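You operate a simulated robot arm through the tools that you are given. There is no shell and no other tool. Be economical: measure what you need, move in short steps, check, and stop when the job is done.

The job below is to be done with a simulated two-armed robot. You get a single attempt, and the scene is never put back.

JOB
Switch the grey machine's magnet off, pack both its blanks in the green crate, carry it to the steel bench.
Where things are to end (x, y in the base frame): crate within 0.06 m of [-0.94, -0.25].

It is judged by the outcome, as a careful person would: the job done as asked, and still so three seconds after it is handed in. It fails if anything else is knocked over, pushed out of place, dropped, spilled or broken.

ROBOT AND FRAMES
Two 7-joint arms with two-finger parallel grippers on one trunk, on a base that drives. Base frame: it is fixed to the floor where the robot stands at the start and does not move with it; the origin is under the middle of the robot, x ahead of it, y to its left, z up. Units: m, degrees, N and s.
The left shoulder is at the start at [0.05, 0.187, 0.985], the right one opposite. With the tool pointing down near the work surface each hand reaches from about 0.1 to 0.46 m from the robot's upright axis, wherever it stands, measured 20 degrees to its own side. Places, roughly: blank [-1.25, -1, 1]; cabinet start button [-1.1, 0.8, 1]; cabinet stop button [-1.1, 0.8, 1.2]; centre button [0.4, 0.3, 0.8]; chuck lever [0.9, -0.6, 1.1]; crate [0.9, -0.3, 0.9]; drain lever [0.5, -0.8, 0.7]; green panel button [0.4, 0.2, 0.8]; lamp dial [0.4, 0.6, 0.8]; ledge main switch [-1.1, 0.5, 1]; lower white button [-1.2, 0.5, 1.2]; magnet lever [0.7, 0, 0.9]; panel load button [0.4, 0.4, 0.8]; panel stop button [0.4, 0.4, 0.8]; panel x minus button [0.5, 0.3, 0.8]; panel x plus button [0.5, 0.4, 0.8]. Payload 3.43 kg a hand.
The TCP of each hand is the grasp point between the finger pads, 0.03 m short of the fingertips. In the tool frame z runs along the fingers and y along their closing line. The gripper opens to 0.094 m. The fingers are 0.028 m wide and 0.01 m thick; the gripper's body (0.05 by 0.096 m) begins 0.055 m behind the TCP.
Orientation is told as [roll, pitch, yaw] about the base's x, y, z axes, in that order, counted from this pose: with the fingers straight down and closing along the base's y, the tool's x points along the base's -x, its y along +y and its z along -z.

CONTROLS
- The arms move only by the tool step_arm. It takes "left_deltas", "right_deltas" or both (then of equal length, played together; a hand with none holds still); each is one flat list of numbers, 7 for each row, row after row: the shift along the tool's x, y, z in m, then the turn, a rotation vector about the tool's x, y, z in degrees, then the opening in per cent of the stroke, from 0 (shut) to 100 (fully open). In form: [tx, ty, tz, rx, ry, rz, jaw, tx, ty, tz, rx, ry, rz, jaw, ...]. A call has 1 to 12 rows; each row shifts and turns the commanded pose from where the row before left it, along the tool's axes as they then stand. A row lasts 0.2 s, in which the tool goes at most 0.05 m and 8.6 degrees; a call with a longer step from one row to the next is refused whole, and so is a gripper value outside its range. A pose out of reach is approached as far as the arm can. The call stops where the force on the tool passes 80 N (or 10 N more than at its start, if that is more) or the arm is blocked; 0.2 s more then pass. Each finger travels about 0.153 m/s and halts on what it meets, pressing with about 38 N; the grip force reading is that of the motor and also rises with nothing between the fingers. The clock runs only during rows and for 0.2 s after the last one: add rows that do not move to give the fingers time. The reply holds the time, the measured pose of the TCP, the force on the tool along the base axes, the opening and the grip force, in the units named above and with some noise, with the torque about the TCP (base axes, N m) and any sound that the robot's microphone picked up.
- Cameras (640 x 400 px; columns grow to the right, rows downward): "scene" is now at [0.1182, -0.0704, 1.1712]; the picture's right is [-0.77, -0.64, 0.00], its down [-0.21, 0.25, -0.94] and it looks along [0.61, -0.72, -0.33] (base axes); focal length 214 px, centre (320, 200). "left" rides on the left gripper at [0.076, -0.014, -0.103] in its tool frame; the picture's right is [0.18, 0.98, 0.00], its down [-0.75, 0.14, -0.64] and it looks along [-0.63, 0.12, 0.77] (tool axes); focal length 243 px, centre (320, 200). "right" rides on the right gripper at [0.076, 0.014, -0.103] in its tool frame; the picture's right is [-0.18, 0.98, 0.00], its down [-0.75, -0.14, -0.64] and it looks along [-0.63, -0.12, 0.77] (tool axes); focal length 243 px, centre (320, 200).
- capture(camera): a new picture of that camera. It takes no simulated time.
- slide_trunk(by): slides the trunk up (or, below 0, down) by that many m; the arms and the scene camera ride with it, the base frame stays. It gives what a move gives, with no picture.
- base_move(legs): drives the robot by 1 to 6 legs, each [ahead, left, turn to the left] in m, m and degrees, along the robot's own axes; the way and the turn of a leg run together, so that a leg with both is an arc; at most 1.5 m and 180 degrees a leg. The arms and the cameras ride along, it lands a little off, and it stops where it bumps. It gives what a move gives.
- aim_head(pan, tilt): turns the head with the scene camera to pan (to the left, within 80 degrees either way) and tilt (down, from -29 to 69), counted from straight ahead of the robot. It gives what a move gives.
- measure_at(camera, pixels): there is no depth. For up to 12 entries [column, row, z] of the newest picture of that camera ("zoom" is the newest enlarged one), the place [x, y] in the base frame at which the ray of that pixel passes the height z, good to about 0.002 m. It takes no simulated time.
- inspect(camera, box): a new picture of the part [left, top, right, bottom] of that camera's present view, enlarged. It takes no simulated time.
- hand_in(): hands the job in; it is judged then, once.

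Go step by step. Measure first, check grasps and placings, and put right what went wrong. The budget is 80 turns and 62 pictures, counting those below and the enlarged ones. Unless the task says otherwise, let go and move clear before handing in, and close with one line.

The tools are called after "Emit:" as a command line: name --argument value ..., lists and objects as JSON in quotes. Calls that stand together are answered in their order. step_arm: Moves the arms, as the interface text tells. Its arguments: {"type":"object","properties":{"left_deltas":{"type":"array"},"right_deltas":{"type":"array"}},"required":[]} The other tools are called the same way: slide_trunk (by) slides the trunk up or down; base_move (legs) drives the base; aim_head (pan, tilt) turns the head that bears the scene camera; capture (camera) takes a picture; measure_at (camera, pixels) gives the place at which the rays of pixels pass given heights; inspect (camera, box) takes an enlarged picture of a part of a camera's view; hand_in () hands the job in.

At the start:

```text
clock: 0.0
left_tool_pos: [0.4024, 0.021, 1.167]
left_tcp_rot: [-0.1, -0.1, 0.1]
left_force: [-0.4, -0.5, 0.3]
left_torque: [0.01, -0.02, -0.03]
left_width: 0.094
left_grip_force: 0.1
right_tool_pos: [0.3356, -0.3213, 1.1842]
right_tcp_rot: [0.1, 0.0, 0.0]
right_force: [-0.6, -0.7, -0.1]
right_torque: [0.0, 0.03, -0.03]
right_width: 0.094
right_grip_force: 0.1
trunk travel left (down, up): [-0.2, 0.232]
robot x, y, heading: [-0.0011, 0.0037, -0.0]
head pan, tilt: [-50.0, 19.3]
```

scene: 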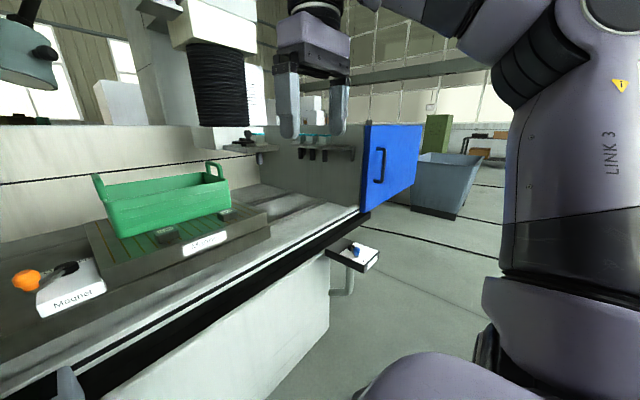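
right: 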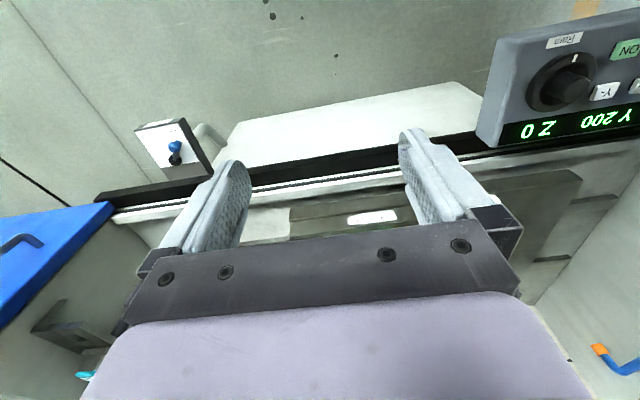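
left: 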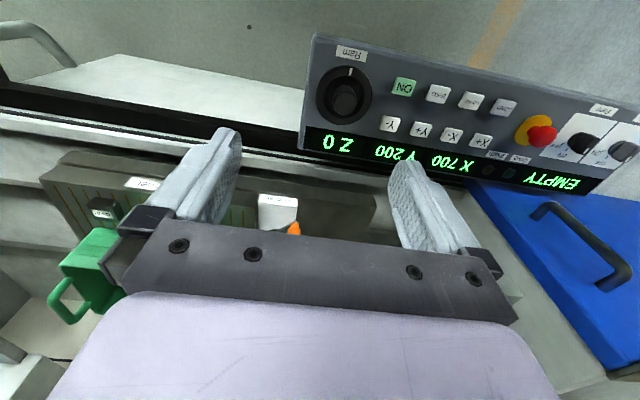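

The scene picture shows the green crate (160,200), two small blanks near (165,236) and (228,215), and the magnet lever with an orange knob at (25,280). I'll look closer from better angles.

Emit:
inspect --camera "scene" --box '[0, 140, 320, 340]'

Emit:
aim_head --pan -10 --tilt 30

Emit:
capture --camera "scene"

```text
2.00 times, centred on (160, 240) of scene
```

zoom: 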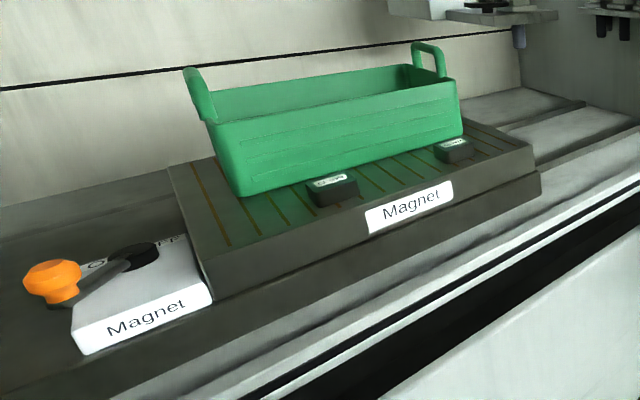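

```text
clock: 1.1
left_tool_pos: [0.4022, 0.0232, 1.1665]
left_tcp_rot: [0.0, 0.0, 0.1]
left_force: [0.0, 1.1, 0.6]
left_torque: [0.01, 0.01, -0.01]
left_width: 0.0938
left_grip_force: 0.1
right_tool_pos: [0.3354, -0.3233, 1.1835]
right_tcp_rot: [0.1, 0.0, -0.1]
right_force: [0.9, -0.5, -0.1]
right_torque: [0.02, 0.01, 0.01]
right_width: 0.0938
right_grip_force: 0.0
trunk travel left (down, up): [-0.2, 0.232]
robot x, y, heading: [0.0007, -0.001, 0.3]
head pan, tilt: [-10.0, 30.0]
```

```text
57 pictures are left
```

scene: 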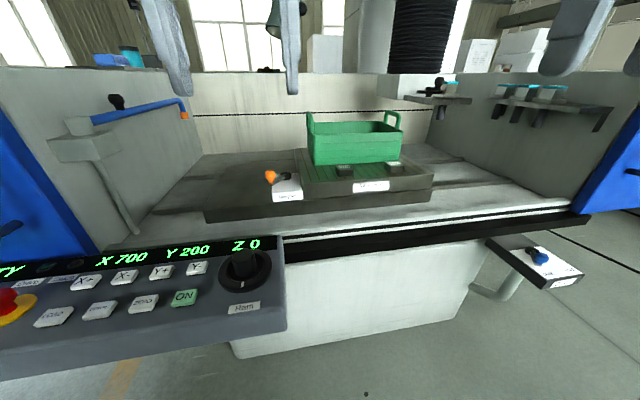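

The machine stands ahead with the panel at left (0–285, 250–360); I'll zoom on the chuck and lever for measuring.

Emit:
inspect --camera "scene" --box '[240, 90, 480, 240]'

```text
2.67 times, centred on (360, 165) of scene
```

zoom: 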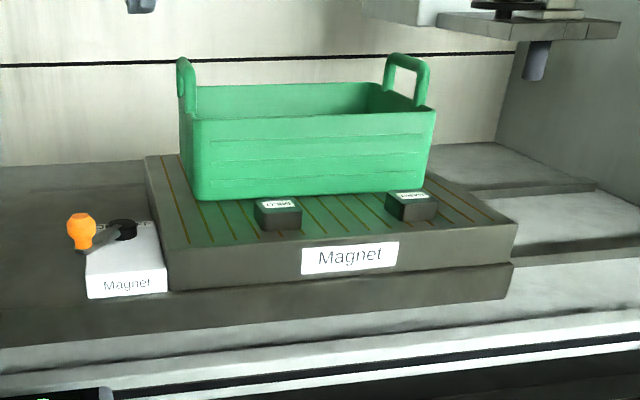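

I'll measure chuck, crate and lever at several heights; the grip cameras can then triangulate.

Emit:
measure_at --camera "zoom" --pixels '[[82, 222, 0.9], [82, 222, 0.95], [125, 232, 0.87], [200, 198, 0.85], [420, 182, 0.85], [280, 225, 0.85], [280, 225, 0.8], [170, 288, 0.8], [515, 222, 0.85], [145, 155, 0.85], [188, 60, 1.0], [408, 55, 1.0]]'

Emit:
inspect --camera "left" --box '[0, 100, 400, 350]'

```text
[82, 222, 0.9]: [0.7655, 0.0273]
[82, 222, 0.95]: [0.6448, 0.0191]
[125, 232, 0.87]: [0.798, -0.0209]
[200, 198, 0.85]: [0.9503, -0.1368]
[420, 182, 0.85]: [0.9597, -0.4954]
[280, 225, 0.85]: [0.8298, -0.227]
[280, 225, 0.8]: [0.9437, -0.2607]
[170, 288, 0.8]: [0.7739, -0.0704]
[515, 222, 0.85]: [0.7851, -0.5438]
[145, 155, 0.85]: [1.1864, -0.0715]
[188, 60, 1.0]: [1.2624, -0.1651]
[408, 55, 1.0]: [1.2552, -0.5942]
```

```text
1.60 times, centred on (200, 225) of left
```

zoom: 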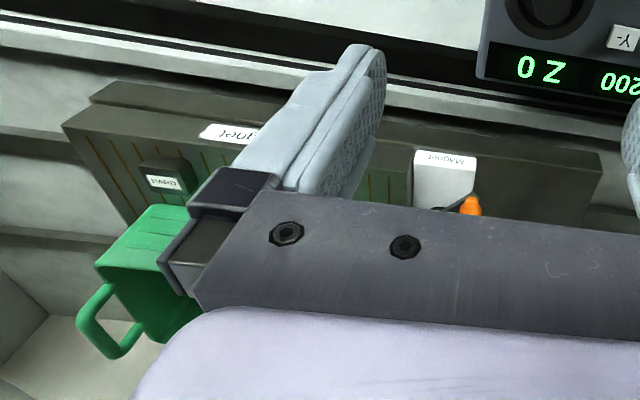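

I'll cross-measure the same features from the left camera to find heights.

Emit:
measure_at --camera "zoom" --pixels '[[470, 206, 0.85], [470, 206, 0.9], [470, 206, 0.95], [476, 156, 0.9], [476, 156, 0.85], [415, 152, 0.85], [62, 125, 0.85], [62, 125, 0.9], [162, 182, 0.9], [162, 182, 0.85]]'

Emit:
inspect --camera "scene" --box '[240, 140, 340, 220]'

```text
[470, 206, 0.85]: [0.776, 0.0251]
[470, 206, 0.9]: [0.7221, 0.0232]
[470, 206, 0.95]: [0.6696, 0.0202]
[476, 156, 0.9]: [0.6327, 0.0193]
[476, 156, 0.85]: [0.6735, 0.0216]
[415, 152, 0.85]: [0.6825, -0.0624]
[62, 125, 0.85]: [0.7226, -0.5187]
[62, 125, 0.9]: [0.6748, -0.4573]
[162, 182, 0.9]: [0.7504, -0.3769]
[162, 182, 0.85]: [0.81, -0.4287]
```

```text
5.00 times, centred on (290, 180) of scene
```

zoom: 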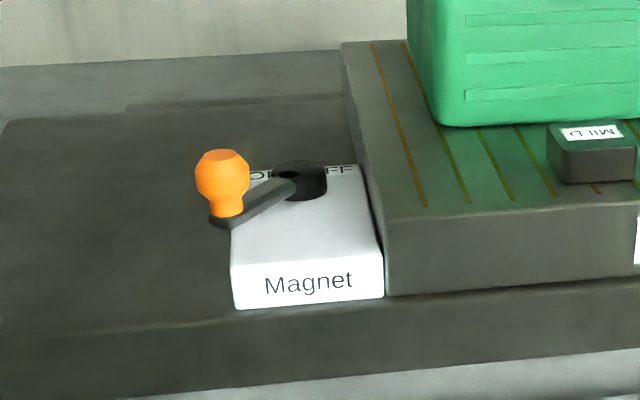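

Triangulating: knob about (0.69, 0.02, 0.93), chuck top z≈0.905, its front edge x≈0.67. Now I look down to see how near the base can drive.

Emit:
aim_head --pan -15 --tilt 65

Emit:
capture --camera "scene"

```text
clock: 2.1
left_tool_pos: [0.4023, 0.0216, 1.1665]
left_tcp_rot: [-0.1, 0.0, 0.1]
left_force: [-0.2, 0.1, 0.6]
left_torque: [0.04, 0.0, 0.02]
left_width: 0.0941
left_grip_force: 0.1
right_tool_pos: [0.3368, -0.322, 1.1845]
right_tcp_rot: [0.1, 0.0, 0.0]
right_force: [-0.8, 0.1, -0.1]
right_torque: [0.0, -0.04, 0.02]
right_width: 0.094
right_grip_force: 0.0
trunk travel left (down, up): [-0.2, 0.232]
robot x, y, heading: [-0.0022, 0.0014, -0.1]
head pan, tilt: [-15.0, 65.0]
```

```text
53 pictures are left
```

scene: 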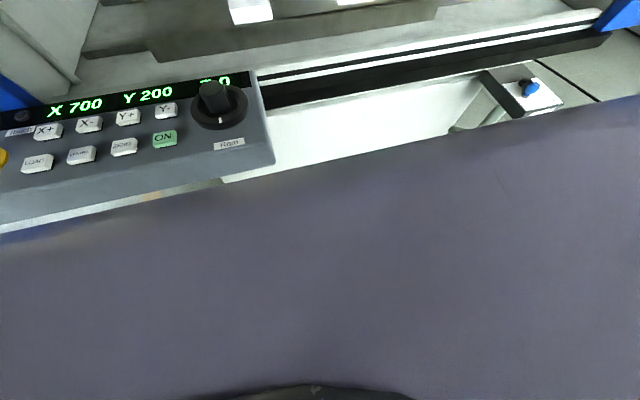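

I'll measure the edges: panel corner (275,163), bed lip (420,75), and drain lever box (505,110).

Emit:
measure_at --camera "scene" --pixels '[[275, 163, 0.8], [275, 163, 0.75], [420, 82, 0.75], [500, 120, 0.7], [345, 165, 0.7], [345, 165, 0.5], [345, 165, 0.9], [345, 165, 0.3], [320, 395, 0.9]]'

Emit:
aim_head --pan -75 --tilt 60

Emit:
capture --camera "scene"

```text
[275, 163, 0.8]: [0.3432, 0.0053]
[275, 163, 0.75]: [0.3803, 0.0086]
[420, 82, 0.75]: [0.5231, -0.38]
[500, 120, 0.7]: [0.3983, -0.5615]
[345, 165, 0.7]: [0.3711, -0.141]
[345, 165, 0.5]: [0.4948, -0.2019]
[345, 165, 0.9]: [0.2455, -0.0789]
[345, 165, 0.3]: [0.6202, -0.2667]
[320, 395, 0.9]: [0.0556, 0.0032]
```

```text
clock: 3.4
left_tool_pos: [0.4031, 0.0209, 1.1673]
left_tcp_rot: [-0.1, 0.0, 0.1]
left_force: [0.4, 0.2, -0.4]
left_torque: [-0.02, -0.01, 0.03]
left_width: 0.0939
left_grip_force: 0.1
right_tool_pos: [0.336, -0.3215, 1.1838]
right_tcp_rot: [0.2, 0.0, 0.0]
right_force: [0.3, -0.3, 0.1]
right_torque: [0.02, -0.02, 0.0]
right_width: 0.0938
right_grip_force: 0.1
trunk travel left (down, up): [-0.2, 0.232]
robot x, y, heading: [-0.0052, -0.0033, 0.0]
head pan, tilt: [-75.0, 60.0]
```

```text
52 pictures are left
```

scene: 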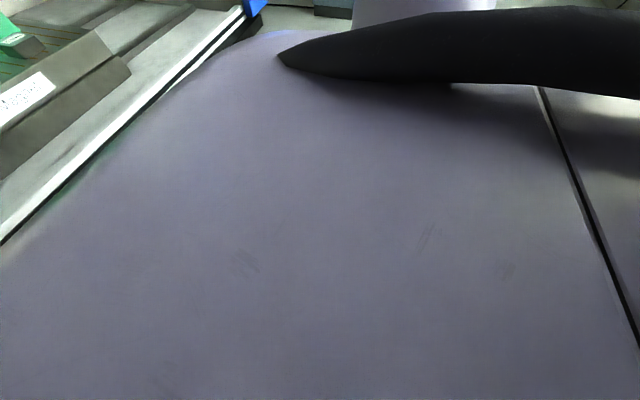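

The panel's near corner is at about (0.36, 0.0) and the bed lip at x≈0.52. I'll shift right to y≈-0.28 to stand between panel and drain lever, then go ahead a little.

Emit:
base_move --legs '[[0, -0.28, 0], [0.15, 0, 0]]'

Emit:
aim_head --pan 0 --tilt 40

Emit:
capture --camera "scene"

```text
clock: 7.5
left_tool_pos: [0.5579, -0.2657, 1.1659]
left_tcp_rot: [0.0, -0.1, 0.1]
left_force: [0.1, 0.0, 0.2]
left_torque: [0.03, 0.05, 0.03]
left_width: 0.0939
left_grip_force: 0.0
right_tool_pos: [0.4895, -0.6101, 1.1827]
right_tcp_rot: [0.1, 0.0, 0.1]
right_force: [-0.5, 0.7, -0.4]
right_torque: [0.01, 0.01, -0.02]
right_width: 0.0941
right_grip_force: 0.1
trunk travel left (down, up): [-0.2, 0.232]
robot x, y, heading: [0.1533, -0.2902, -0.1]
head pan, tilt: [-75.0, 60.0]
```

```text
clock: 8.9
left_tool_pos: [0.5565, -0.265, 1.1661]
left_tcp_rot: [0.0, 0.0, 0.1]
left_force: [0.3, -0.1, 0.1]
left_torque: [-0.02, 0.0, 0.0]
left_width: 0.0939
left_grip_force: 0.0
right_tool_pos: [0.4894, -0.6093, 1.1841]
right_tcp_rot: [0.1, -0.1, 0.0]
right_force: [0.0, -0.2, -0.9]
right_torque: [0.04, 0.02, 0.04]
right_width: 0.0937
right_grip_force: 0.1
trunk travel left (down, up): [-0.2, 0.232]
robot x, y, heading: [0.1522, -0.2871, 0.3]
head pan, tilt: [0.0, 40.0]
```

```text
51 pictures are left
```

scene: 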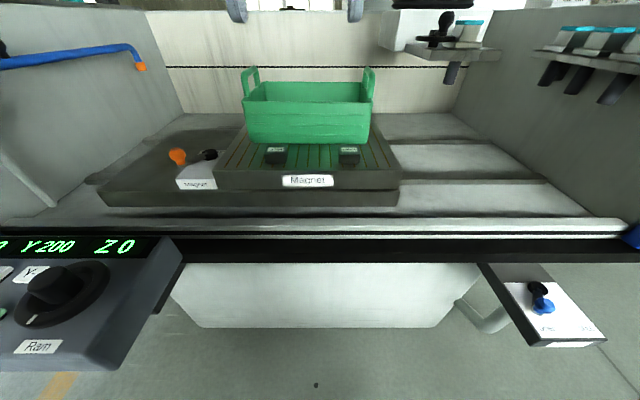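

Good view: the apron spans columns 170–480, panel at left up to column 185, drain box right from 480. Measure edges.

Emit:
measure_at --camera "scene" --pixels '[[320, 327, 0.0], [320, 327, 0.4], [320, 262, 0.75], [183, 240, 0.8], [125, 370, 0.75], [482, 264, 0.7], [530, 345, 0.7], [178, 158, 0.932], [276, 163, 0.905], [349, 163, 0.905], [245, 140, 0.905], [372, 140, 0.905]]'

Emit:
inspect --camera "scene" --box '[160, 55, 400, 205]'

Emit:
capture --camera "left"

```text
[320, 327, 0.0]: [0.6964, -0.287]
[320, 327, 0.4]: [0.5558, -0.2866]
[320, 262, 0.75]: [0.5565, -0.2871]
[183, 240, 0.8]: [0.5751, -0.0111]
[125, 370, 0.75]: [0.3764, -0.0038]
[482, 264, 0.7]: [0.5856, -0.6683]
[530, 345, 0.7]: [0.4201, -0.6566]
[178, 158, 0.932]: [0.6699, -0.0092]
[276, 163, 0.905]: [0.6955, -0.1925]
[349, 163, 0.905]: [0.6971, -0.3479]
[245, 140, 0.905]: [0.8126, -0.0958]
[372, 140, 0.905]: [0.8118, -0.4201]
```

```text
2.67 times, centred on (280, 130) of scene
```

zoom: 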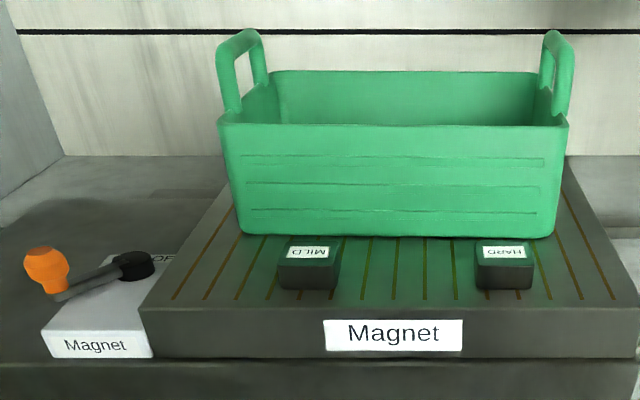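

```text
49 pictures are left
```

left: 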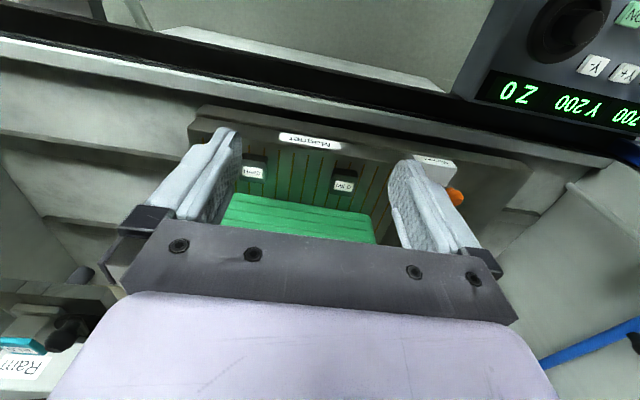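

The gap runs from y≈0 (panel) to y≈-0.66 (drain box); lip front x≈0.55. I'll centre at y≈-0.32 and creep ahead.

Emit:
base_move --legs '[[0.08, -0.03, 0]]'

Emit:
aim_head --pan 40 --tilt 65

Emit:
capture --camera "scene"

```text
clock: 10.0
left_tool_pos: [0.6366, -0.2958, 1.1667]
left_tcp_rot: [-0.1, 0.0, 0.1]
left_force: [0.9, -0.8, 0.4]
left_torque: [0.03, 0.01, 0.01]
left_width: 0.0941
left_grip_force: 0.1
right_tool_pos: [0.5699, -0.6396, 1.1835]
right_tcp_rot: [0.1, 0.0, 0.1]
right_force: [0.3, -0.4, -0.6]
right_torque: [-0.01, 0.01, 0.0]
right_width: 0.0937
right_grip_force: 0.0
trunk travel left (down, up): [-0.2, 0.232]
robot x, y, heading: [0.2346, -0.3172, -0.0]
head pan, tilt: [0.0, 40.0]
```

```text
clock: 11.1
left_tool_pos: [0.635, -0.2968, 1.1671]
left_tcp_rot: [0.0, -0.1, 0.1]
left_force: [-0.3, 0.0, -0.3]
left_torque: [0.01, 0.02, 0.02]
left_width: 0.0941
left_grip_force: 0.1
right_tool_pos: [0.569, -0.6403, 1.1839]
right_tcp_rot: [0.1, 0.0, 0.1]
right_force: [-0.3, -0.9, -0.3]
right_torque: [0.0, -0.03, 0.0]
right_width: 0.0939
right_grip_force: 0.0
trunk travel left (down, up): [-0.2, 0.232]
robot x, y, heading: [0.2342, -0.3209, 0.2]
head pan, tilt: [40.0, 65.0]
```

```text
48 pictures are left
```

scene: 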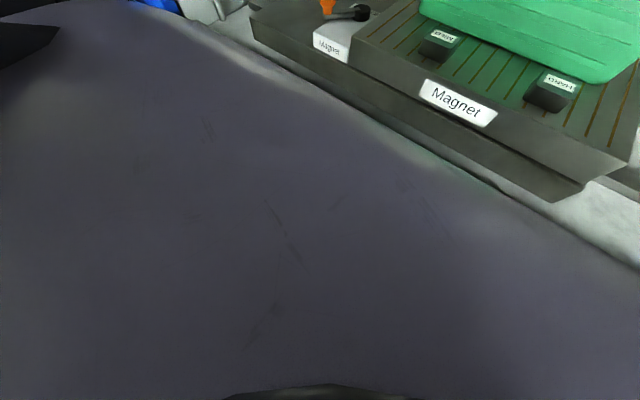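

No contact so far. I'll creep another 0.08 m ahead and watch the readings.

Emit:
base_move --legs '[[0.08, 0, 0]]'

Emit:
base_move --legs '[[0.05, 0, 0]]'

Emit:
aim_head --pan 20 --tilt 50

Emit:
capture --camera "scene"

```text
clock: 12.2
left_tool_pos: [0.7132, -0.2949, 1.1667]
left_tcp_rot: [0.0, 0.0, 0.2]
left_force: [-0.4, 0.4, -0.6]
left_torque: [0.04, 0.01, -0.01]
left_width: 0.0941
left_grip_force: 0.1
right_tool_pos: [0.647, -0.6387, 1.1833]
right_tcp_rot: [0.1, 0.0, 0.1]
right_force: [-0.4, 0.5, -0.3]
right_torque: [0.0, 0.03, 0.02]
right_width: 0.094
right_grip_force: 0.0
trunk travel left (down, up): [-0.2, 0.232]
robot x, y, heading: [0.3071, -0.3195, 0.2]
head pan, tilt: [40.0, 65.0]
```

```text
clock: 13.2
left_tool_pos: [0.7459, -0.295, 1.1642]
left_tcp_rot: [0.0, 0.3, 0.3]
left_force: [0.3, 0.3, 0.3]
left_torque: [-0.02, 0.0, 0.01]
left_width: 0.0942
left_grip_force: 0.1
right_tool_pos: [0.6801, -0.6404, 1.1826]
right_tcp_rot: [0.1, 0.1, 0.0]
right_force: [0.4, 0.1, -0.7]
right_torque: [0.01, 0.0, 0.02]
right_width: 0.0939
right_grip_force: 0.1
trunk travel left (down, up): [-0.2, 0.232]
robot x, y, heading: [0.3456, -0.3163, -0.0]
head pan, tilt: [40.0, 65.0]
stopped in leg 1: the robot was blocked; the commanded pose is now the measured one
```

```text
clock: 14.0
left_tool_pos: [0.7454, -0.2949, 1.1654]
left_tcp_rot: [0.0, 0.1, 0.3]
left_force: [0.0, -0.5, -0.3]
left_torque: [-0.02, 0.0, -0.02]
left_width: 0.094
left_grip_force: 0.0
right_tool_pos: [0.68, -0.6399, 1.1816]
right_tcp_rot: [0.0, 0.2, -0.1]
right_force: [0.2, 0.2, 0.1]
right_torque: [0.02, 0.02, 0.0]
right_width: 0.094
right_grip_force: 0.0
trunk travel left (down, up): [-0.2, 0.232]
robot x, y, heading: [0.3439, -0.314, 0.1]
head pan, tilt: [20.0, 50.0]
```

```text
47 pictures are left
```

scene: 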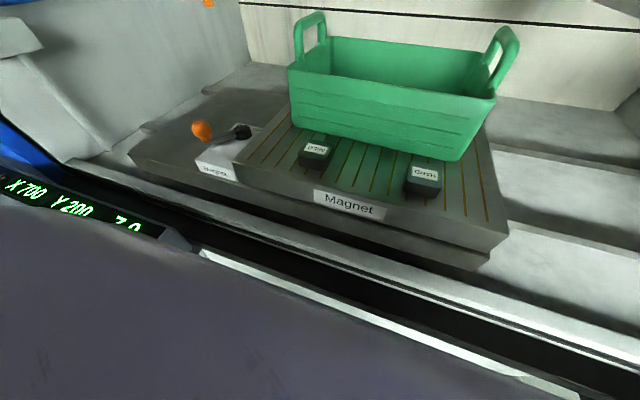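

Contact with the bed at x≈0.345, so I back off 1 cm and look closely at the lever to see its ON/OFF marks.

Emit:
base_move --legs '[[-0.012, 0, 0]]'

Emit:
inspect --camera "scene" --box '[160, 80, 480, 280]'

Emit:
inspect --camera "scene" --box '[180, 110, 276, 170]'

```text
clock: 14.8
left_tool_pos: [0.7324, -0.2949, 1.1648]
left_tcp_rot: [0.0, 0.2, 0.4]
left_force: [0.1, 0.4, -0.1]
left_torque: [-0.01, -0.02, -0.01]
left_width: 0.0941
left_grip_force: 0.0
right_tool_pos: [0.6672, -0.6401, 1.1813]
right_tcp_rot: [-0.1, 0.2, 0.1]
right_force: [-0.3, -0.9, 0.4]
right_torque: [0.0, -0.01, 0.01]
right_width: 0.0939
right_grip_force: 0.0
trunk travel left (down, up): [-0.2, 0.232]
robot x, y, heading: [0.3296, -0.3181, 0.2]
head pan, tilt: [20.0, 50.0]
```

```text
2.00 times, centred on (320, 180) of scene
```

zoom: 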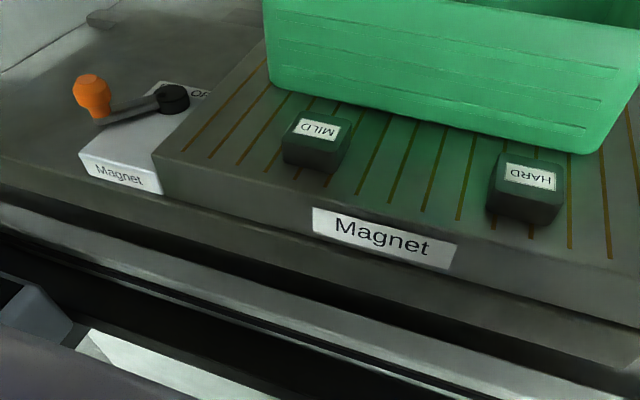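

```text
6.67 times, centred on (228, 140) of scene
```

zoom: 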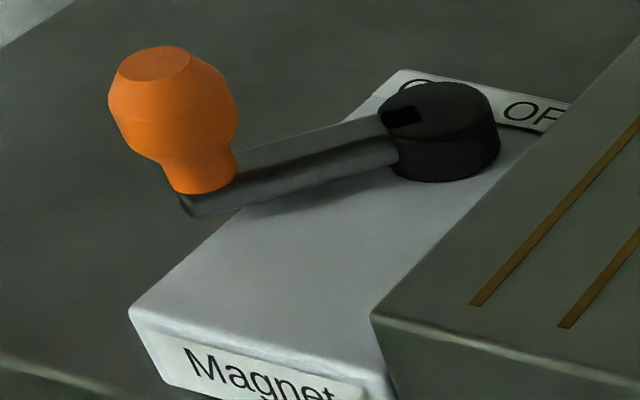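

ON mark is behind-left of the hub, OFF behind-right; the lever points left, i.e. ON. Measuring knob, hub and blanks.

Emit:
measure_at --camera "zoom" --pixels '[[155, 62, 0.95], [155, 62, 0.93], [215, 185, 0.905], [440, 105, 0.91], [440, 105, 0.9], [440, 180, 0.88], [130, 310, 0.88], [375, 318, 0.905], [385, 370, 0.88]]'

Emit:
inspect --camera "left" --box '[360, 100, 560, 225]'

```text
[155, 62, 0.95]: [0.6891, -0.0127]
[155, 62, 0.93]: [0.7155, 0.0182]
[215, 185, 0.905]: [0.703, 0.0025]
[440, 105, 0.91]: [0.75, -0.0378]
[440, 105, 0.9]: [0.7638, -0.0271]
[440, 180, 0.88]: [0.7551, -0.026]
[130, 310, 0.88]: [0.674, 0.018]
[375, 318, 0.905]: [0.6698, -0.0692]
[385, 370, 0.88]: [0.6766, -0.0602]
```

```text
3.20 times, centred on (460, 162) of left
```

zoom: 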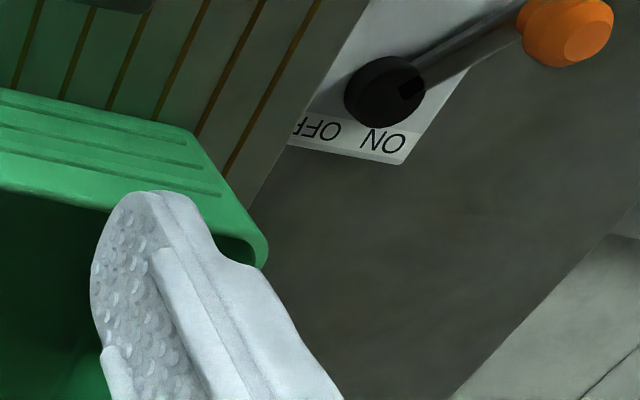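

Emit:
measure_at --camera "zoom" --pixels '[[585, 40, 0.95], [585, 40, 0.93], [383, 90, 0.91], [383, 90, 0.9], [383, 140, 0.88], [322, 130, 0.88], [400, 163, 0.88], [545, 30, 0.93], [545, 30, 0.905]]'

```text
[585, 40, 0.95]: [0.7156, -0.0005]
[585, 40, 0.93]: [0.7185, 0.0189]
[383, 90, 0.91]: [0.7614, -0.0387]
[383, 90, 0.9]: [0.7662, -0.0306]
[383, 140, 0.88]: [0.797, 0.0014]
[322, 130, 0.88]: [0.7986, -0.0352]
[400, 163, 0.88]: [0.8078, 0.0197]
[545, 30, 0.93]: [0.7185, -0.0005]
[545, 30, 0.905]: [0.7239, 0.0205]
```

Knob top is at (0.717, 0.018, 0.93), hub at about (0.765, -0.029, 0.90), lever ~0.07 m pointing 45° front-left = ON; OFF should be its mirror towards the chuck. I'll take the left hand above the knob, pitched 35° forward for reach.

Emit:
step_arm --left_deltas '[0, 0.045, 0, 0, -7, 0, 85, 0, 0.045, 0, 0, -7, 0, 85, 0, 0.045, 0, 0, -7, 0, 85, 0, 0.045, 0, 0, -7, 0, 85, 0, 0.045, 0, 0, -7, 0, 85, 0, 0.045, 0, 0, 0, 0, 85, 0, 0.045, 0, 0, 0, 0, 85]'

Emit:
capture --camera "left"

```text
clock: 16.4
left_tool_pos: [0.7347, 0.0223, 1.1666]
left_tcp_rot: [0.1, -34.7, 0.3]
left_force: [0.2, 0.5, -0.1]
left_torque: [-0.01, -0.01, 0.01]
left_width: 0.0799
left_grip_force: 0.0
right_tool_pos: [0.6675, -0.6394, 1.1818]
right_tcp_rot: [0.0, 0.2, 0.0]
right_force: [-0.4, -0.2, 0.2]
right_torque: [0.0, 0.02, -0.01]
right_width: 0.0938
right_grip_force: 0.1
trunk travel left (down, up): [-0.2, 0.232]
robot x, y, heading: [0.3283, -0.3145, 0.2]
head pan, tilt: [20.0, 50.0]
```

```text
43 pictures are left
```

left: 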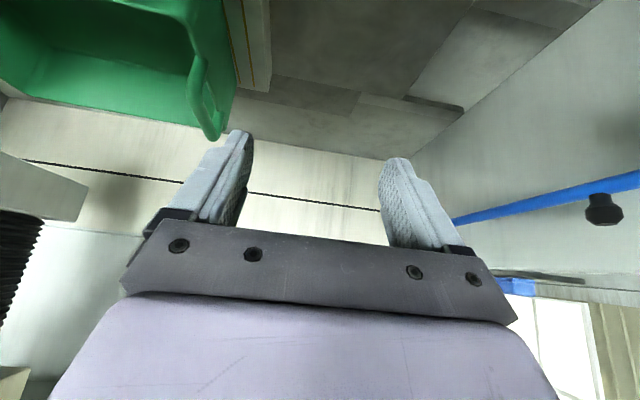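

Reach is fine. I descend four fifths of the way to the knob and look.

Emit:
step_arm --left_deltas '[0.0313, -0.001, 0.0342, 0, 0, 0, 85, 0.0313, -0.001, 0.0342, 0, 0, 0, 85, 0.0313, -0.001, 0.0342, 0, 0, 0, 85, 0.0313, -0.001, 0.0342, 0, 0, 0, 85]'

Emit:
capture --camera "scene"

Emit:
capture --camera "left"

```text
clock: 17.4
left_tool_pos: [0.7073, 0.015, 0.9815]
left_tcp_rot: [0.0, -34.9, 0.4]
left_force: [-0.1, 0.0, -0.2]
left_torque: [0.01, -0.01, -0.02]
left_width: 0.0799
left_grip_force: 0.1
right_tool_pos: [0.6686, -0.6402, 1.1827]
right_tcp_rot: [0.0, 0.2, 0.0]
right_force: [0.2, -0.6, 0.2]
right_torque: [0.01, -0.06, -0.04]
right_width: 0.0938
right_grip_force: 0.0
trunk travel left (down, up): [-0.2, 0.232]
robot x, y, heading: [0.3305, -0.3172, 0.1]
head pan, tilt: [20.0, 50.0]
```

```text
42 pictures are left
```

scene: 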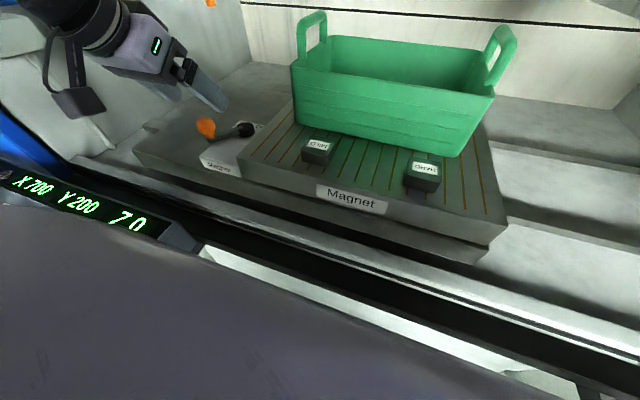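

```text
41 pictures are left
```

left: 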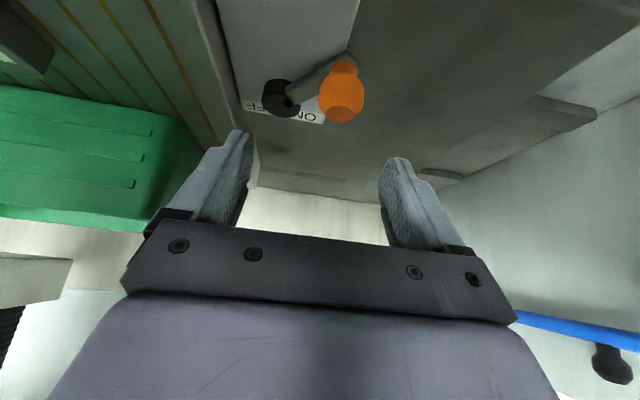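

Knob lies between the fingers (column 342 vs 315 centre). I check its place once more.

Emit:
measure_at --camera "left" --pixels '[[345, 113, 0.93], [342, 90, 0.92], [283, 97, 0.905], [325, 110, 0.93], [363, 95, 0.92], [322, 93, 0.92]]'

```text
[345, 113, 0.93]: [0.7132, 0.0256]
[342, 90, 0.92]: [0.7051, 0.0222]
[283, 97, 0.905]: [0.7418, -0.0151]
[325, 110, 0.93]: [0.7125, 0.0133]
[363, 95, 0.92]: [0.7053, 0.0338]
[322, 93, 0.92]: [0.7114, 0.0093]
```

Emit:
step_arm --left_deltas '[0.0165, 0.003, 0.0155, 0, 0, 0, 85, 0.0165, 0.003, 0.0155, 0, 0, 0, 85]'

Emit:
capture --camera "left"

Emit:
inspect --camera "scene" --box '[140, 60, 300, 180]'

```text
clock: 17.9
left_tool_pos: [0.6987, 0.0213, 0.9359]
left_tcp_rot: [0.1, -34.9, 0.3]
left_force: [-0.2, 0.1, 0.9]
left_torque: [-0.02, 0.02, -0.01]
left_width: 0.08
left_grip_force: 0.0
right_tool_pos: [0.6681, -0.6383, 1.1824]
right_tcp_rot: [-0.1, 0.2, 0.0]
right_force: [0.1, 0.0, -0.4]
right_torque: [0.01, 0.02, 0.0]
right_width: 0.094
right_grip_force: 0.0
trunk travel left (down, up): [-0.2, 0.232]
robot x, y, heading: [0.3242, -0.3172, 0.1]
head pan, tilt: [20.0, 50.0]
```

```text
40 pictures are left
```

left: 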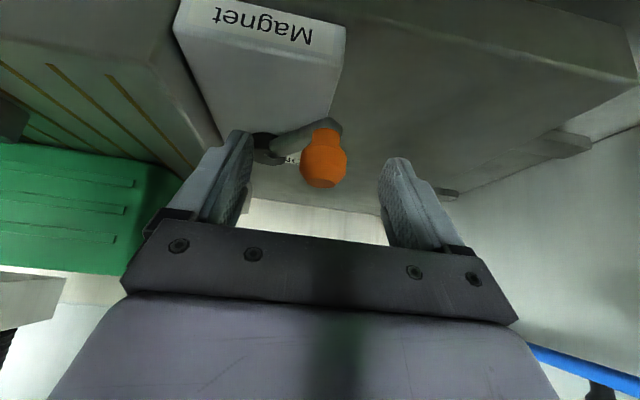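

```text
3.33 times, centred on (220, 120) of scene
```

zoom: 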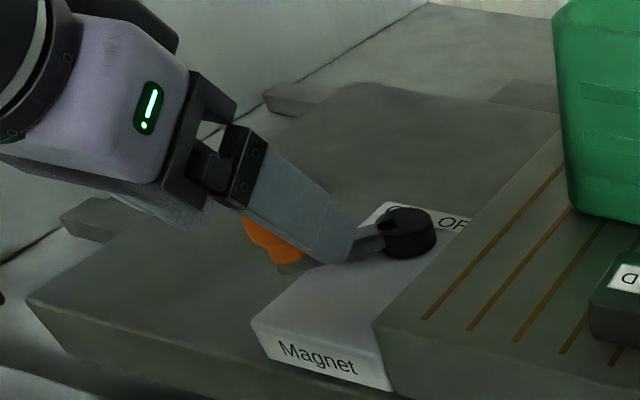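

The fingers straddle the knob. I raise 6 mm (to clear the chuck top) and push the knob along the front arc, first half only.

Emit:
step_arm --left_deltas '[-0.0034, -0.02, -0.0049, 0, 0, 0, 85, 0, -0.006, 0, 0, 0, 0, 85, 0.009, -0.0145, -0.0063, 0, 0, 0, 85, 0.0057, -0.0165, -0.004, 0, 0, 0, 85, 0.0016, -0.018, -0.0011, 0, 0, 0, 85]'

Emit:
inspect --camera "scene" --box '[140, 60, 300, 180]'

```text
clock: 19.1
left_tool_pos: [0.6798, -0.0554, 0.9432]
left_tcp_rot: [-0.1, -34.7, 0.2]
left_force: [-0.6, 0.8, 1.3]
left_torque: [0.03, -0.04, 0.06]
left_width: 0.0801
left_grip_force: 0.8
right_tool_pos: [0.6671, -0.6401, 1.1828]
right_tcp_rot: [0.1, 0.2, 0.0]
right_force: [0.5, -0.2, -0.4]
right_torque: [0.0, -0.01, -0.01]
right_width: 0.0942
right_grip_force: 0.2
trunk travel left (down, up): [-0.2, 0.232]
robot x, y, heading: [0.3323, -0.3192, 0.3]
head pan, tilt: [20.0, 50.0]
```

```text
3.33 times, centred on (220, 120) of scene
```

zoom: 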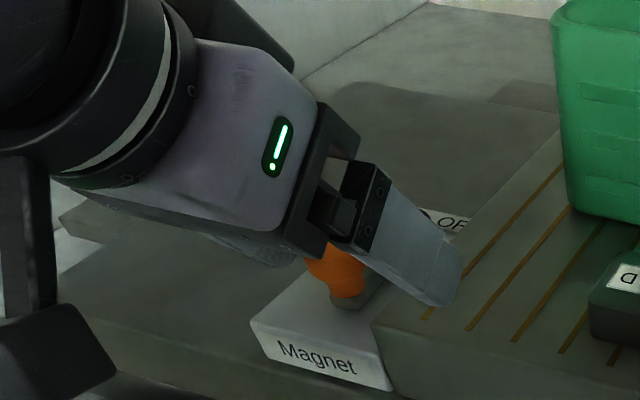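

The knob has swung to the front (at zoom (340,270), above the Magnet label) with little force. I continue to the OFF side.

Emit:
step_arm --left_deltas '[-0.0016, -0.018, 0.0011, 0, 0, 0, 85, -0.0057, -0.0165, 0.004, 0, 0, 0, 85, -0.009, -0.0145, 0.0063, 0, 0, 0, 85]'

Emit:
capture --camera "left"

```text
clock: 19.9
left_tool_pos: [0.6941, -0.0986, 0.9453]
left_tcp_rot: [0.4, -35.0, 0.8]
left_force: [-23.5, 21.1, 16.5]
left_torque: [1.19, 0.31, 1.56]
left_width: 0.0921
left_grip_force: 10.4
right_tool_pos: [0.6653, -0.6367, 1.1848]
right_tcp_rot: [-0.1, 0.0, 0.2]
right_force: [-0.3, -0.1, 0.3]
right_torque: [-0.04, -0.03, -0.01]
right_width: 0.094
right_grip_force: 0.0
trunk travel left (down, up): [-0.2, 0.232]
robot x, y, heading: [0.3305, -0.3144, -0.0]
head pan, tilt: [20.0, 50.0]
```

```text
37 pictures are left
```

left: 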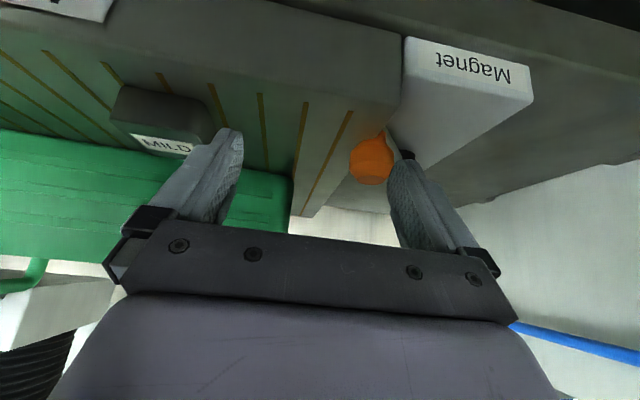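

A 35 N rise marks the end stop: lever fully over. I back off and lift, then check the lever.

Emit:
step_arm --left_deltas '[0, 0.014, 0, 0, 0, 0, 85, -0.025, 0, -0.036, 0, 0, 0, 85, -0.025, 0, -0.036, 0, 0, 0, 85, -0.025, 0, -0.036, 0, 0, 0, 85]'

Emit:
inspect --camera "scene" --box '[170, 60, 490, 260]'

Emit:
capture --camera "left"

```text
clock: 20.9
left_tool_pos: [0.6962, -0.0855, 1.073]
left_tcp_rot: [-0.2, -34.8, 0.2]
left_force: [0.1, -0.1, 1.0]
left_torque: [-0.02, 0.01, -0.02]
left_width: 0.0798
left_grip_force: 0.0
right_tool_pos: [0.6681, -0.6403, 1.1829]
right_tcp_rot: [0.0, 0.2, 0.0]
right_force: [1.0, 0.1, 0.1]
right_torque: [0.03, -0.03, -0.03]
right_width: 0.0942
right_grip_force: 0.0
trunk travel left (down, up): [-0.2, 0.232]
robot x, y, heading: [0.3317, -0.3165, 0.2]
head pan, tilt: [20.0, 50.0]
```

```text
2.00 times, centred on (330, 160) of scene
```

zoom: 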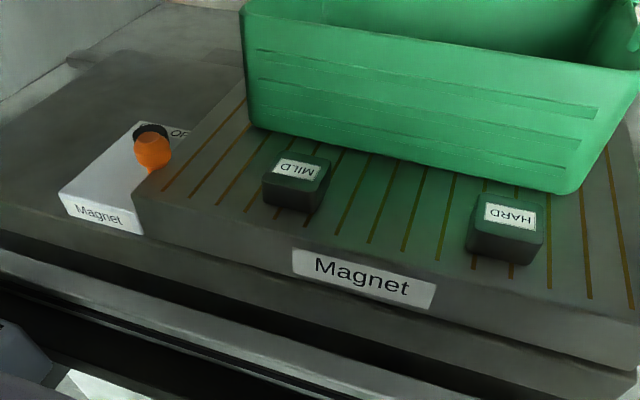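

```text
35 pictures are left
```

left: 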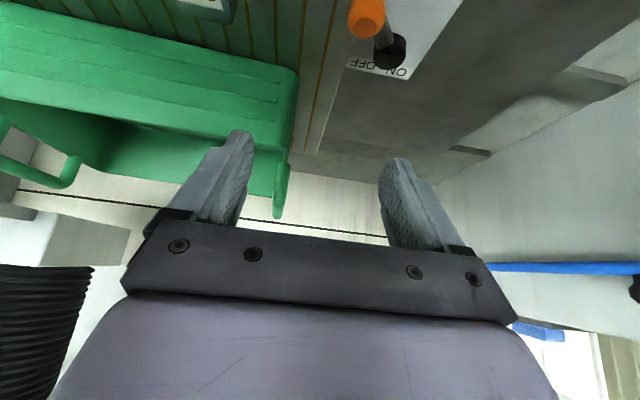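

Lever now points at OFF side over the chuck edge. Now measure both blanks.

Emit:
measure_at --camera "zoom" --pixels '[[263, 203, 0.905], [304, 213, 0.905], [330, 182, 0.905], [262, 180, 0.93], [308, 188, 0.93], [331, 160, 0.93], [284, 153, 0.93], [467, 248, 0.905], [525, 265, 0.905], [469, 226, 0.93], [540, 240, 0.93], [545, 206, 0.93]]'

Emit:
inspect --camera "right" --box '[240, 60, 640, 310]'

```text
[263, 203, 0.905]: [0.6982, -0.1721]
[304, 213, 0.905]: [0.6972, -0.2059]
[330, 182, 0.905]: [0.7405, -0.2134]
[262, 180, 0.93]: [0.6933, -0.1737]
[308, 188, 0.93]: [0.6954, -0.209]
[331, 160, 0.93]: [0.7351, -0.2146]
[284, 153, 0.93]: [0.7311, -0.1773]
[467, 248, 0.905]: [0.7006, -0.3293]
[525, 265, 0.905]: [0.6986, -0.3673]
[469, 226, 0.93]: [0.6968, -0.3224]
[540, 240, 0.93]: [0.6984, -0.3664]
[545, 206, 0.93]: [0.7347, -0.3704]
```

```text
1.60 times, centred on (440, 185) of right
```

zoom: 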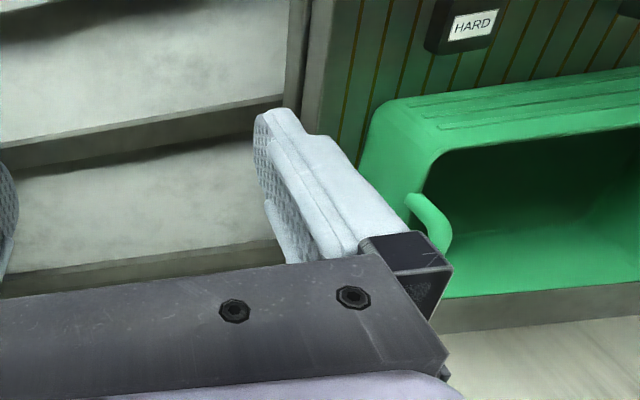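

MILD centre (0.716,-0.193), HARD (0.717,-0.347), ~0.04 m square, top ~0.93. Now I need the crate rim, so I raise the gaze.

Emit:
measure_at --camera "left" --pixels '[[290, 150, 1.0], [290, 150, 1.03], [278, 217, 1.05], [278, 217, 1.08], [298, 78, 0.91], [298, 78, 0.95]]'

Emit:
aim_head --pan 5 --tilt 42

Emit:
inspect --camera "scene" --box '[160, 40, 480, 240]'

```text
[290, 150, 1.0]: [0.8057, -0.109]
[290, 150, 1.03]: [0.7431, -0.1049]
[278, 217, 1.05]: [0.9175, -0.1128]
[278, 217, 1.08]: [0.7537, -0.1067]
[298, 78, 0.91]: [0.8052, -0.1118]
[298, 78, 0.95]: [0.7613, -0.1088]
```

```text
clock: 21.7
left_tool_pos: [0.6964, -0.085, 1.0725]
left_tcp_rot: [0.0, -34.8, 0.3]
left_force: [-0.5, 0.0, 0.0]
left_torque: [0.01, 0.02, 0.0]
left_width: 0.0799
left_grip_force: 0.0
right_tool_pos: [0.6674, -0.6395, 1.1821]
right_tcp_rot: [0.0, 0.2, 0.0]
right_force: [-0.7, 0.2, 0.3]
right_torque: [0.02, 0.0, 0.0]
right_width: 0.0938
right_grip_force: 0.1
trunk travel left (down, up): [-0.2, 0.232]
robot x, y, heading: [0.3284, -0.3168, 0.1]
head pan, tilt: [5.0, 42.0]
```

```text
2.00 times, centred on (320, 140) of scene
```

zoom: 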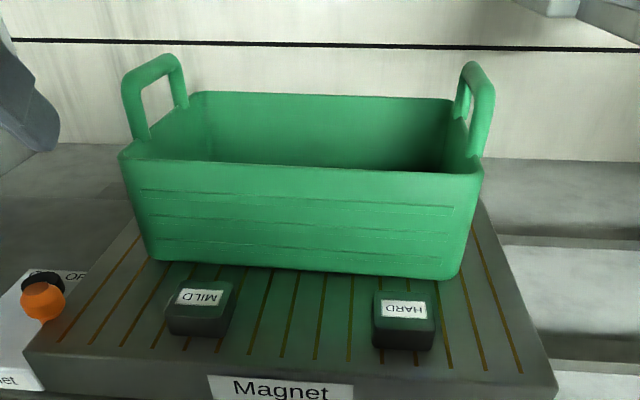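

Emit:
measure_at --camera "zoom" --pixels '[[122, 156, 1.0], [122, 156, 1.02], [481, 173, 1.0], [190, 93, 1.0], [455, 100, 1.0], [140, 70, 1.06], [168, 56, 1.06], [483, 80, 1.06], [470, 64, 1.06], [153, 258, 0.905], [457, 278, 0.905], [185, 100, 1.0]]'

```text
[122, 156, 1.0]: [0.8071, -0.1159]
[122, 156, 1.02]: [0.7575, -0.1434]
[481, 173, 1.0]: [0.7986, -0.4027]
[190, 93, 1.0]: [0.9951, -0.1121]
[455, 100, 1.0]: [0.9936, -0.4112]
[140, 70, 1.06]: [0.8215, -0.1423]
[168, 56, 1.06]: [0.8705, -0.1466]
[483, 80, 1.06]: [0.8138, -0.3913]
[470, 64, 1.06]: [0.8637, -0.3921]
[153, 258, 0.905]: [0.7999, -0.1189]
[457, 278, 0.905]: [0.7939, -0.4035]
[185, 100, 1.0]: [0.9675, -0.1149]
```

Rim z≈1.0; crate spans x 0.805–0.995, y −0.11…−0.41; handles' tops about 1.045. The gripper's camera box may foul the rim, so I look at its real shape.

Emit:
aim_head --pan 35 --tilt 25

Emit:
capture --camera "scene"

```text
clock: 22.7
left_tool_pos: [0.6971, -0.0854, 1.0723]
left_tcp_rot: [0.0, -34.7, 0.3]
left_force: [0.0, 0.5, -0.7]
left_torque: [0.0, 0.03, 0.02]
left_width: 0.0798
left_grip_force: 0.1
right_tool_pos: [0.6673, -0.6405, 1.1821]
right_tcp_rot: [0.0, 0.2, 0.0]
right_force: [0.1, -0.6, 0.3]
right_torque: [0.0, 0.04, 0.0]
right_width: 0.0942
right_grip_force: 0.1
trunk travel left (down, up): [-0.2, 0.232]
robot x, y, heading: [0.3289, -0.3185, 0.1]
head pan, tilt: [35.0, 25.0]
```

```text
32 pictures are left
```

scene: 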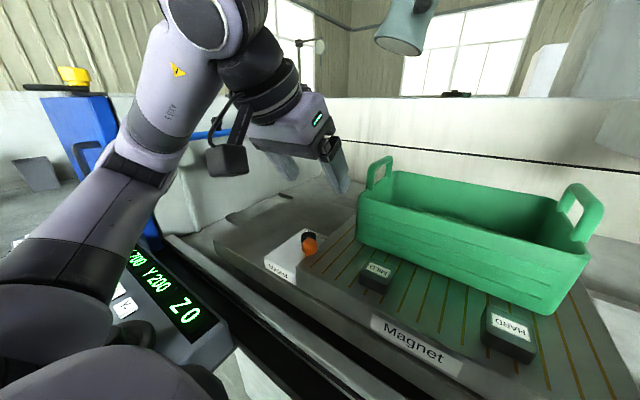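

The camera box hangs clear on a bracket on the robot's side, so at 25° pitch with TCP x≈0.875 it stays outside the front wall. I bring the left hand above MILD at 25° pitch.

Emit:
step_arm --left_deltas '[0, -0.036, 0, 0, 5, 0, 85, 0, -0.036, 0, 0, 5, 0, 85, 0, -0.0355, 0, 0, 0, 0, 85, 0.0144, 0, 0.0415, 0, 0, 0, 85, 0.0144, 0, 0.0415, 0, 0, 0, 85]'

Emit:
capture --camera "left"

```text
clock: 23.9
left_tool_pos: [0.7068, -0.1945, 0.9879]
left_tcp_rot: [0.0, -24.8, 0.4]
left_force: [0.1, -0.3, -1.0]
left_torque: [0.0, -0.01, -0.02]
left_width: 0.0799
left_grip_force: 0.0
right_tool_pos: [0.6671, -0.6386, 1.1816]
right_tcp_rot: [0.0, 0.2, 0.1]
right_force: [-0.5, -0.1, -1.1]
right_torque: [0.0, 0.0, 0.0]
right_width: 0.0942
right_grip_force: 0.0
trunk travel left (down, up): [-0.2, 0.232]
robot x, y, heading: [0.327, -0.3175, 0.3]
head pan, tilt: [35.0, 25.0]
```

```text
31 pictures are left
```

left: 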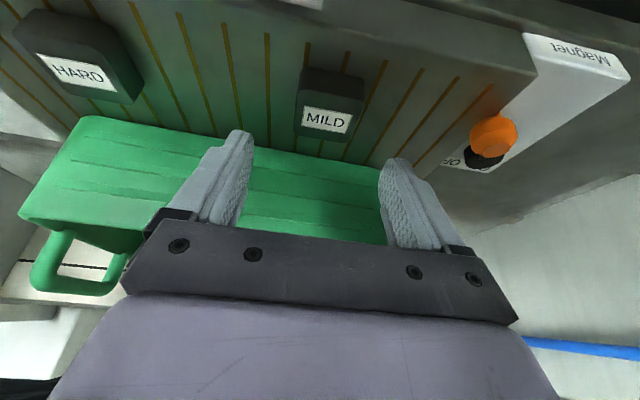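

Emit:
measure_at --camera "left" --pixels '[[296, 95, 0.93], [295, 137, 0.93], [350, 140, 0.93], [365, 98, 0.93], [303, 67, 0.905], [363, 75, 0.905]]'

```text
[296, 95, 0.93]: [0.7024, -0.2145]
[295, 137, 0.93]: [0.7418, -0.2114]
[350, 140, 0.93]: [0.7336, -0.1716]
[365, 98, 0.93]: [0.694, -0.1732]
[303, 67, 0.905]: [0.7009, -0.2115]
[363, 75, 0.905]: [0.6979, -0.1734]
```

MILD is centred under the hand. Descend 47 mm and grip.

Emit:
step_arm --left_deltas '[0.01, 0.0005, 0.0213, 0, 0, 0, 85, 0.0099, 0.0005, 0.0213, 0, 0, 0, 85, 0, 0, 0, 0, 0, 0, 85, 0, 0, 0, 0, 0, 0, 0, 0, 0, 0, 0, 0, 0, 0, 0, 0, 0, 0, 0, 0, 0]'

Emit:
capture --camera "left"

```text
clock: 25.3
left_tool_pos: [0.7078, -0.1947, 0.9405]
left_tcp_rot: [0.0, -24.8, 0.2]
left_force: [-1.0, 1.8, -0.4]
left_torque: [0.16, -0.07, 0.06]
left_width: 0.046
left_grip_force: 38.3
right_tool_pos: [0.6666, -0.6396, 1.182]
right_tcp_rot: [0.1, 0.2, 0.0]
right_force: [0.3, -0.3, -0.3]
right_torque: [-0.02, 0.0, -0.01]
right_width: 0.0942
right_grip_force: 0.1
trunk travel left (down, up): [-0.2, 0.232]
robot x, y, heading: [0.3275, -0.3173, 0.3]
head pan, tilt: [35.0, 25.0]
```

```text
30 pictures are left
```

left: 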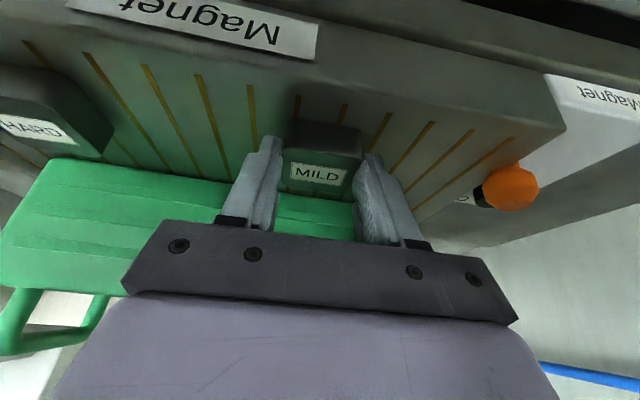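

Gripped at 0.046 m width. Lift straight up 14 cm.

Emit:
step_arm --left_deltas '[-0.0085, 0, -0.0181, 0, 0, 0, 0, -0.0169, 0, -0.0363, 0, 0, 0, 0, -0.0169, 0, -0.0363, 0, 0, 0, 0, -0.0169, 0, -0.0363, 0, 0, 0, 0]'

Emit:
capture --camera "left"

```text
clock: 26.3
left_tool_pos: [0.7072, -0.1927, 1.0787]
left_tcp_rot: [0.1, -24.8, 0.2]
left_force: [-0.8, 0.3, -4.1]
left_torque: [-0.01, 0.06, 0.01]
left_width: 0.0456
left_grip_force: 37.5
right_tool_pos: [0.6679, -0.6392, 1.1818]
right_tcp_rot: [0.0, 0.3, -0.1]
right_force: [-0.1, -0.3, -0.2]
right_torque: [0.01, -0.02, 0.03]
right_width: 0.0939
right_grip_force: 0.1
trunk travel left (down, up): [-0.2, 0.232]
robot x, y, heading: [0.3267, -0.3174, -0.1]
head pan, tilt: [35.0, 25.0]
```

```text
29 pictures are left
```

left: 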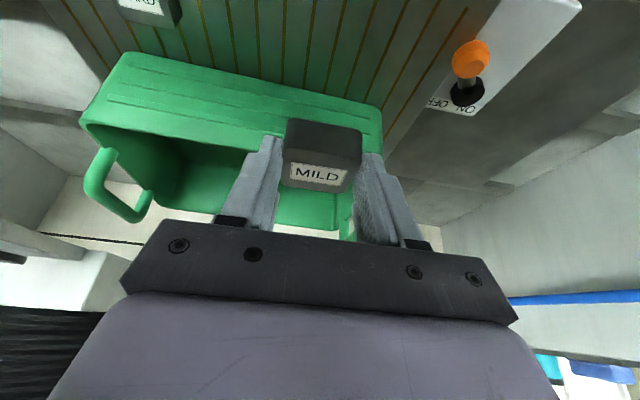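

Held level (z-force −4 N). Carry it forward over the crate.

Emit:
step_arm --left_deltas '[-0.038, -0.002, 0.0178, 0, 0, 0, 0, -0.038, -0.002, 0.0178, 0, 0, 0, 0, -0.038, -0.002, 0.0178, 0, 0, 0, 0, -0.038, -0.002, 0.0178, 0, 0, 0, 0]'

Emit:
capture --camera "scene"

```text
clock: 27.3
left_tool_pos: [0.8762, -0.202, 1.0822]
left_tcp_rot: [0.0, -24.8, 0.2]
left_force: [-0.7, 0.0, -4.1]
left_torque: [-0.01, 0.07, -0.02]
left_width: 0.0454
left_grip_force: 38.5
right_tool_pos: [0.6698, -0.6413, 1.1808]
right_tcp_rot: [0.1, 0.2, 0.0]
right_force: [0.0, -0.4, 0.0]
right_torque: [-0.02, 0.01, 0.0]
right_width: 0.0941
right_grip_force: 0.2
trunk travel left (down, up): [-0.2, 0.232]
robot x, y, heading: [0.3289, -0.3212, 0.0]
head pan, tilt: [35.0, 25.0]
```

```text
28 pictures are left
```

scene: 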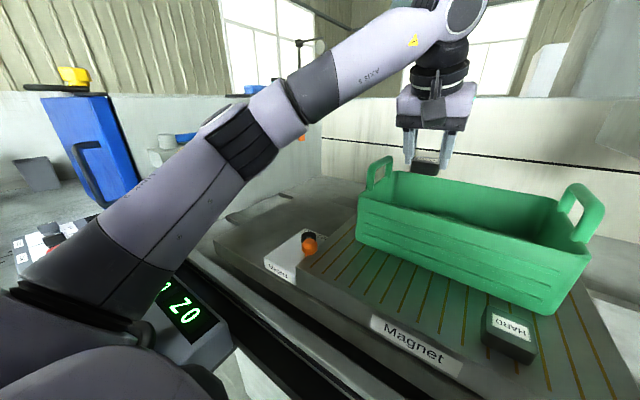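

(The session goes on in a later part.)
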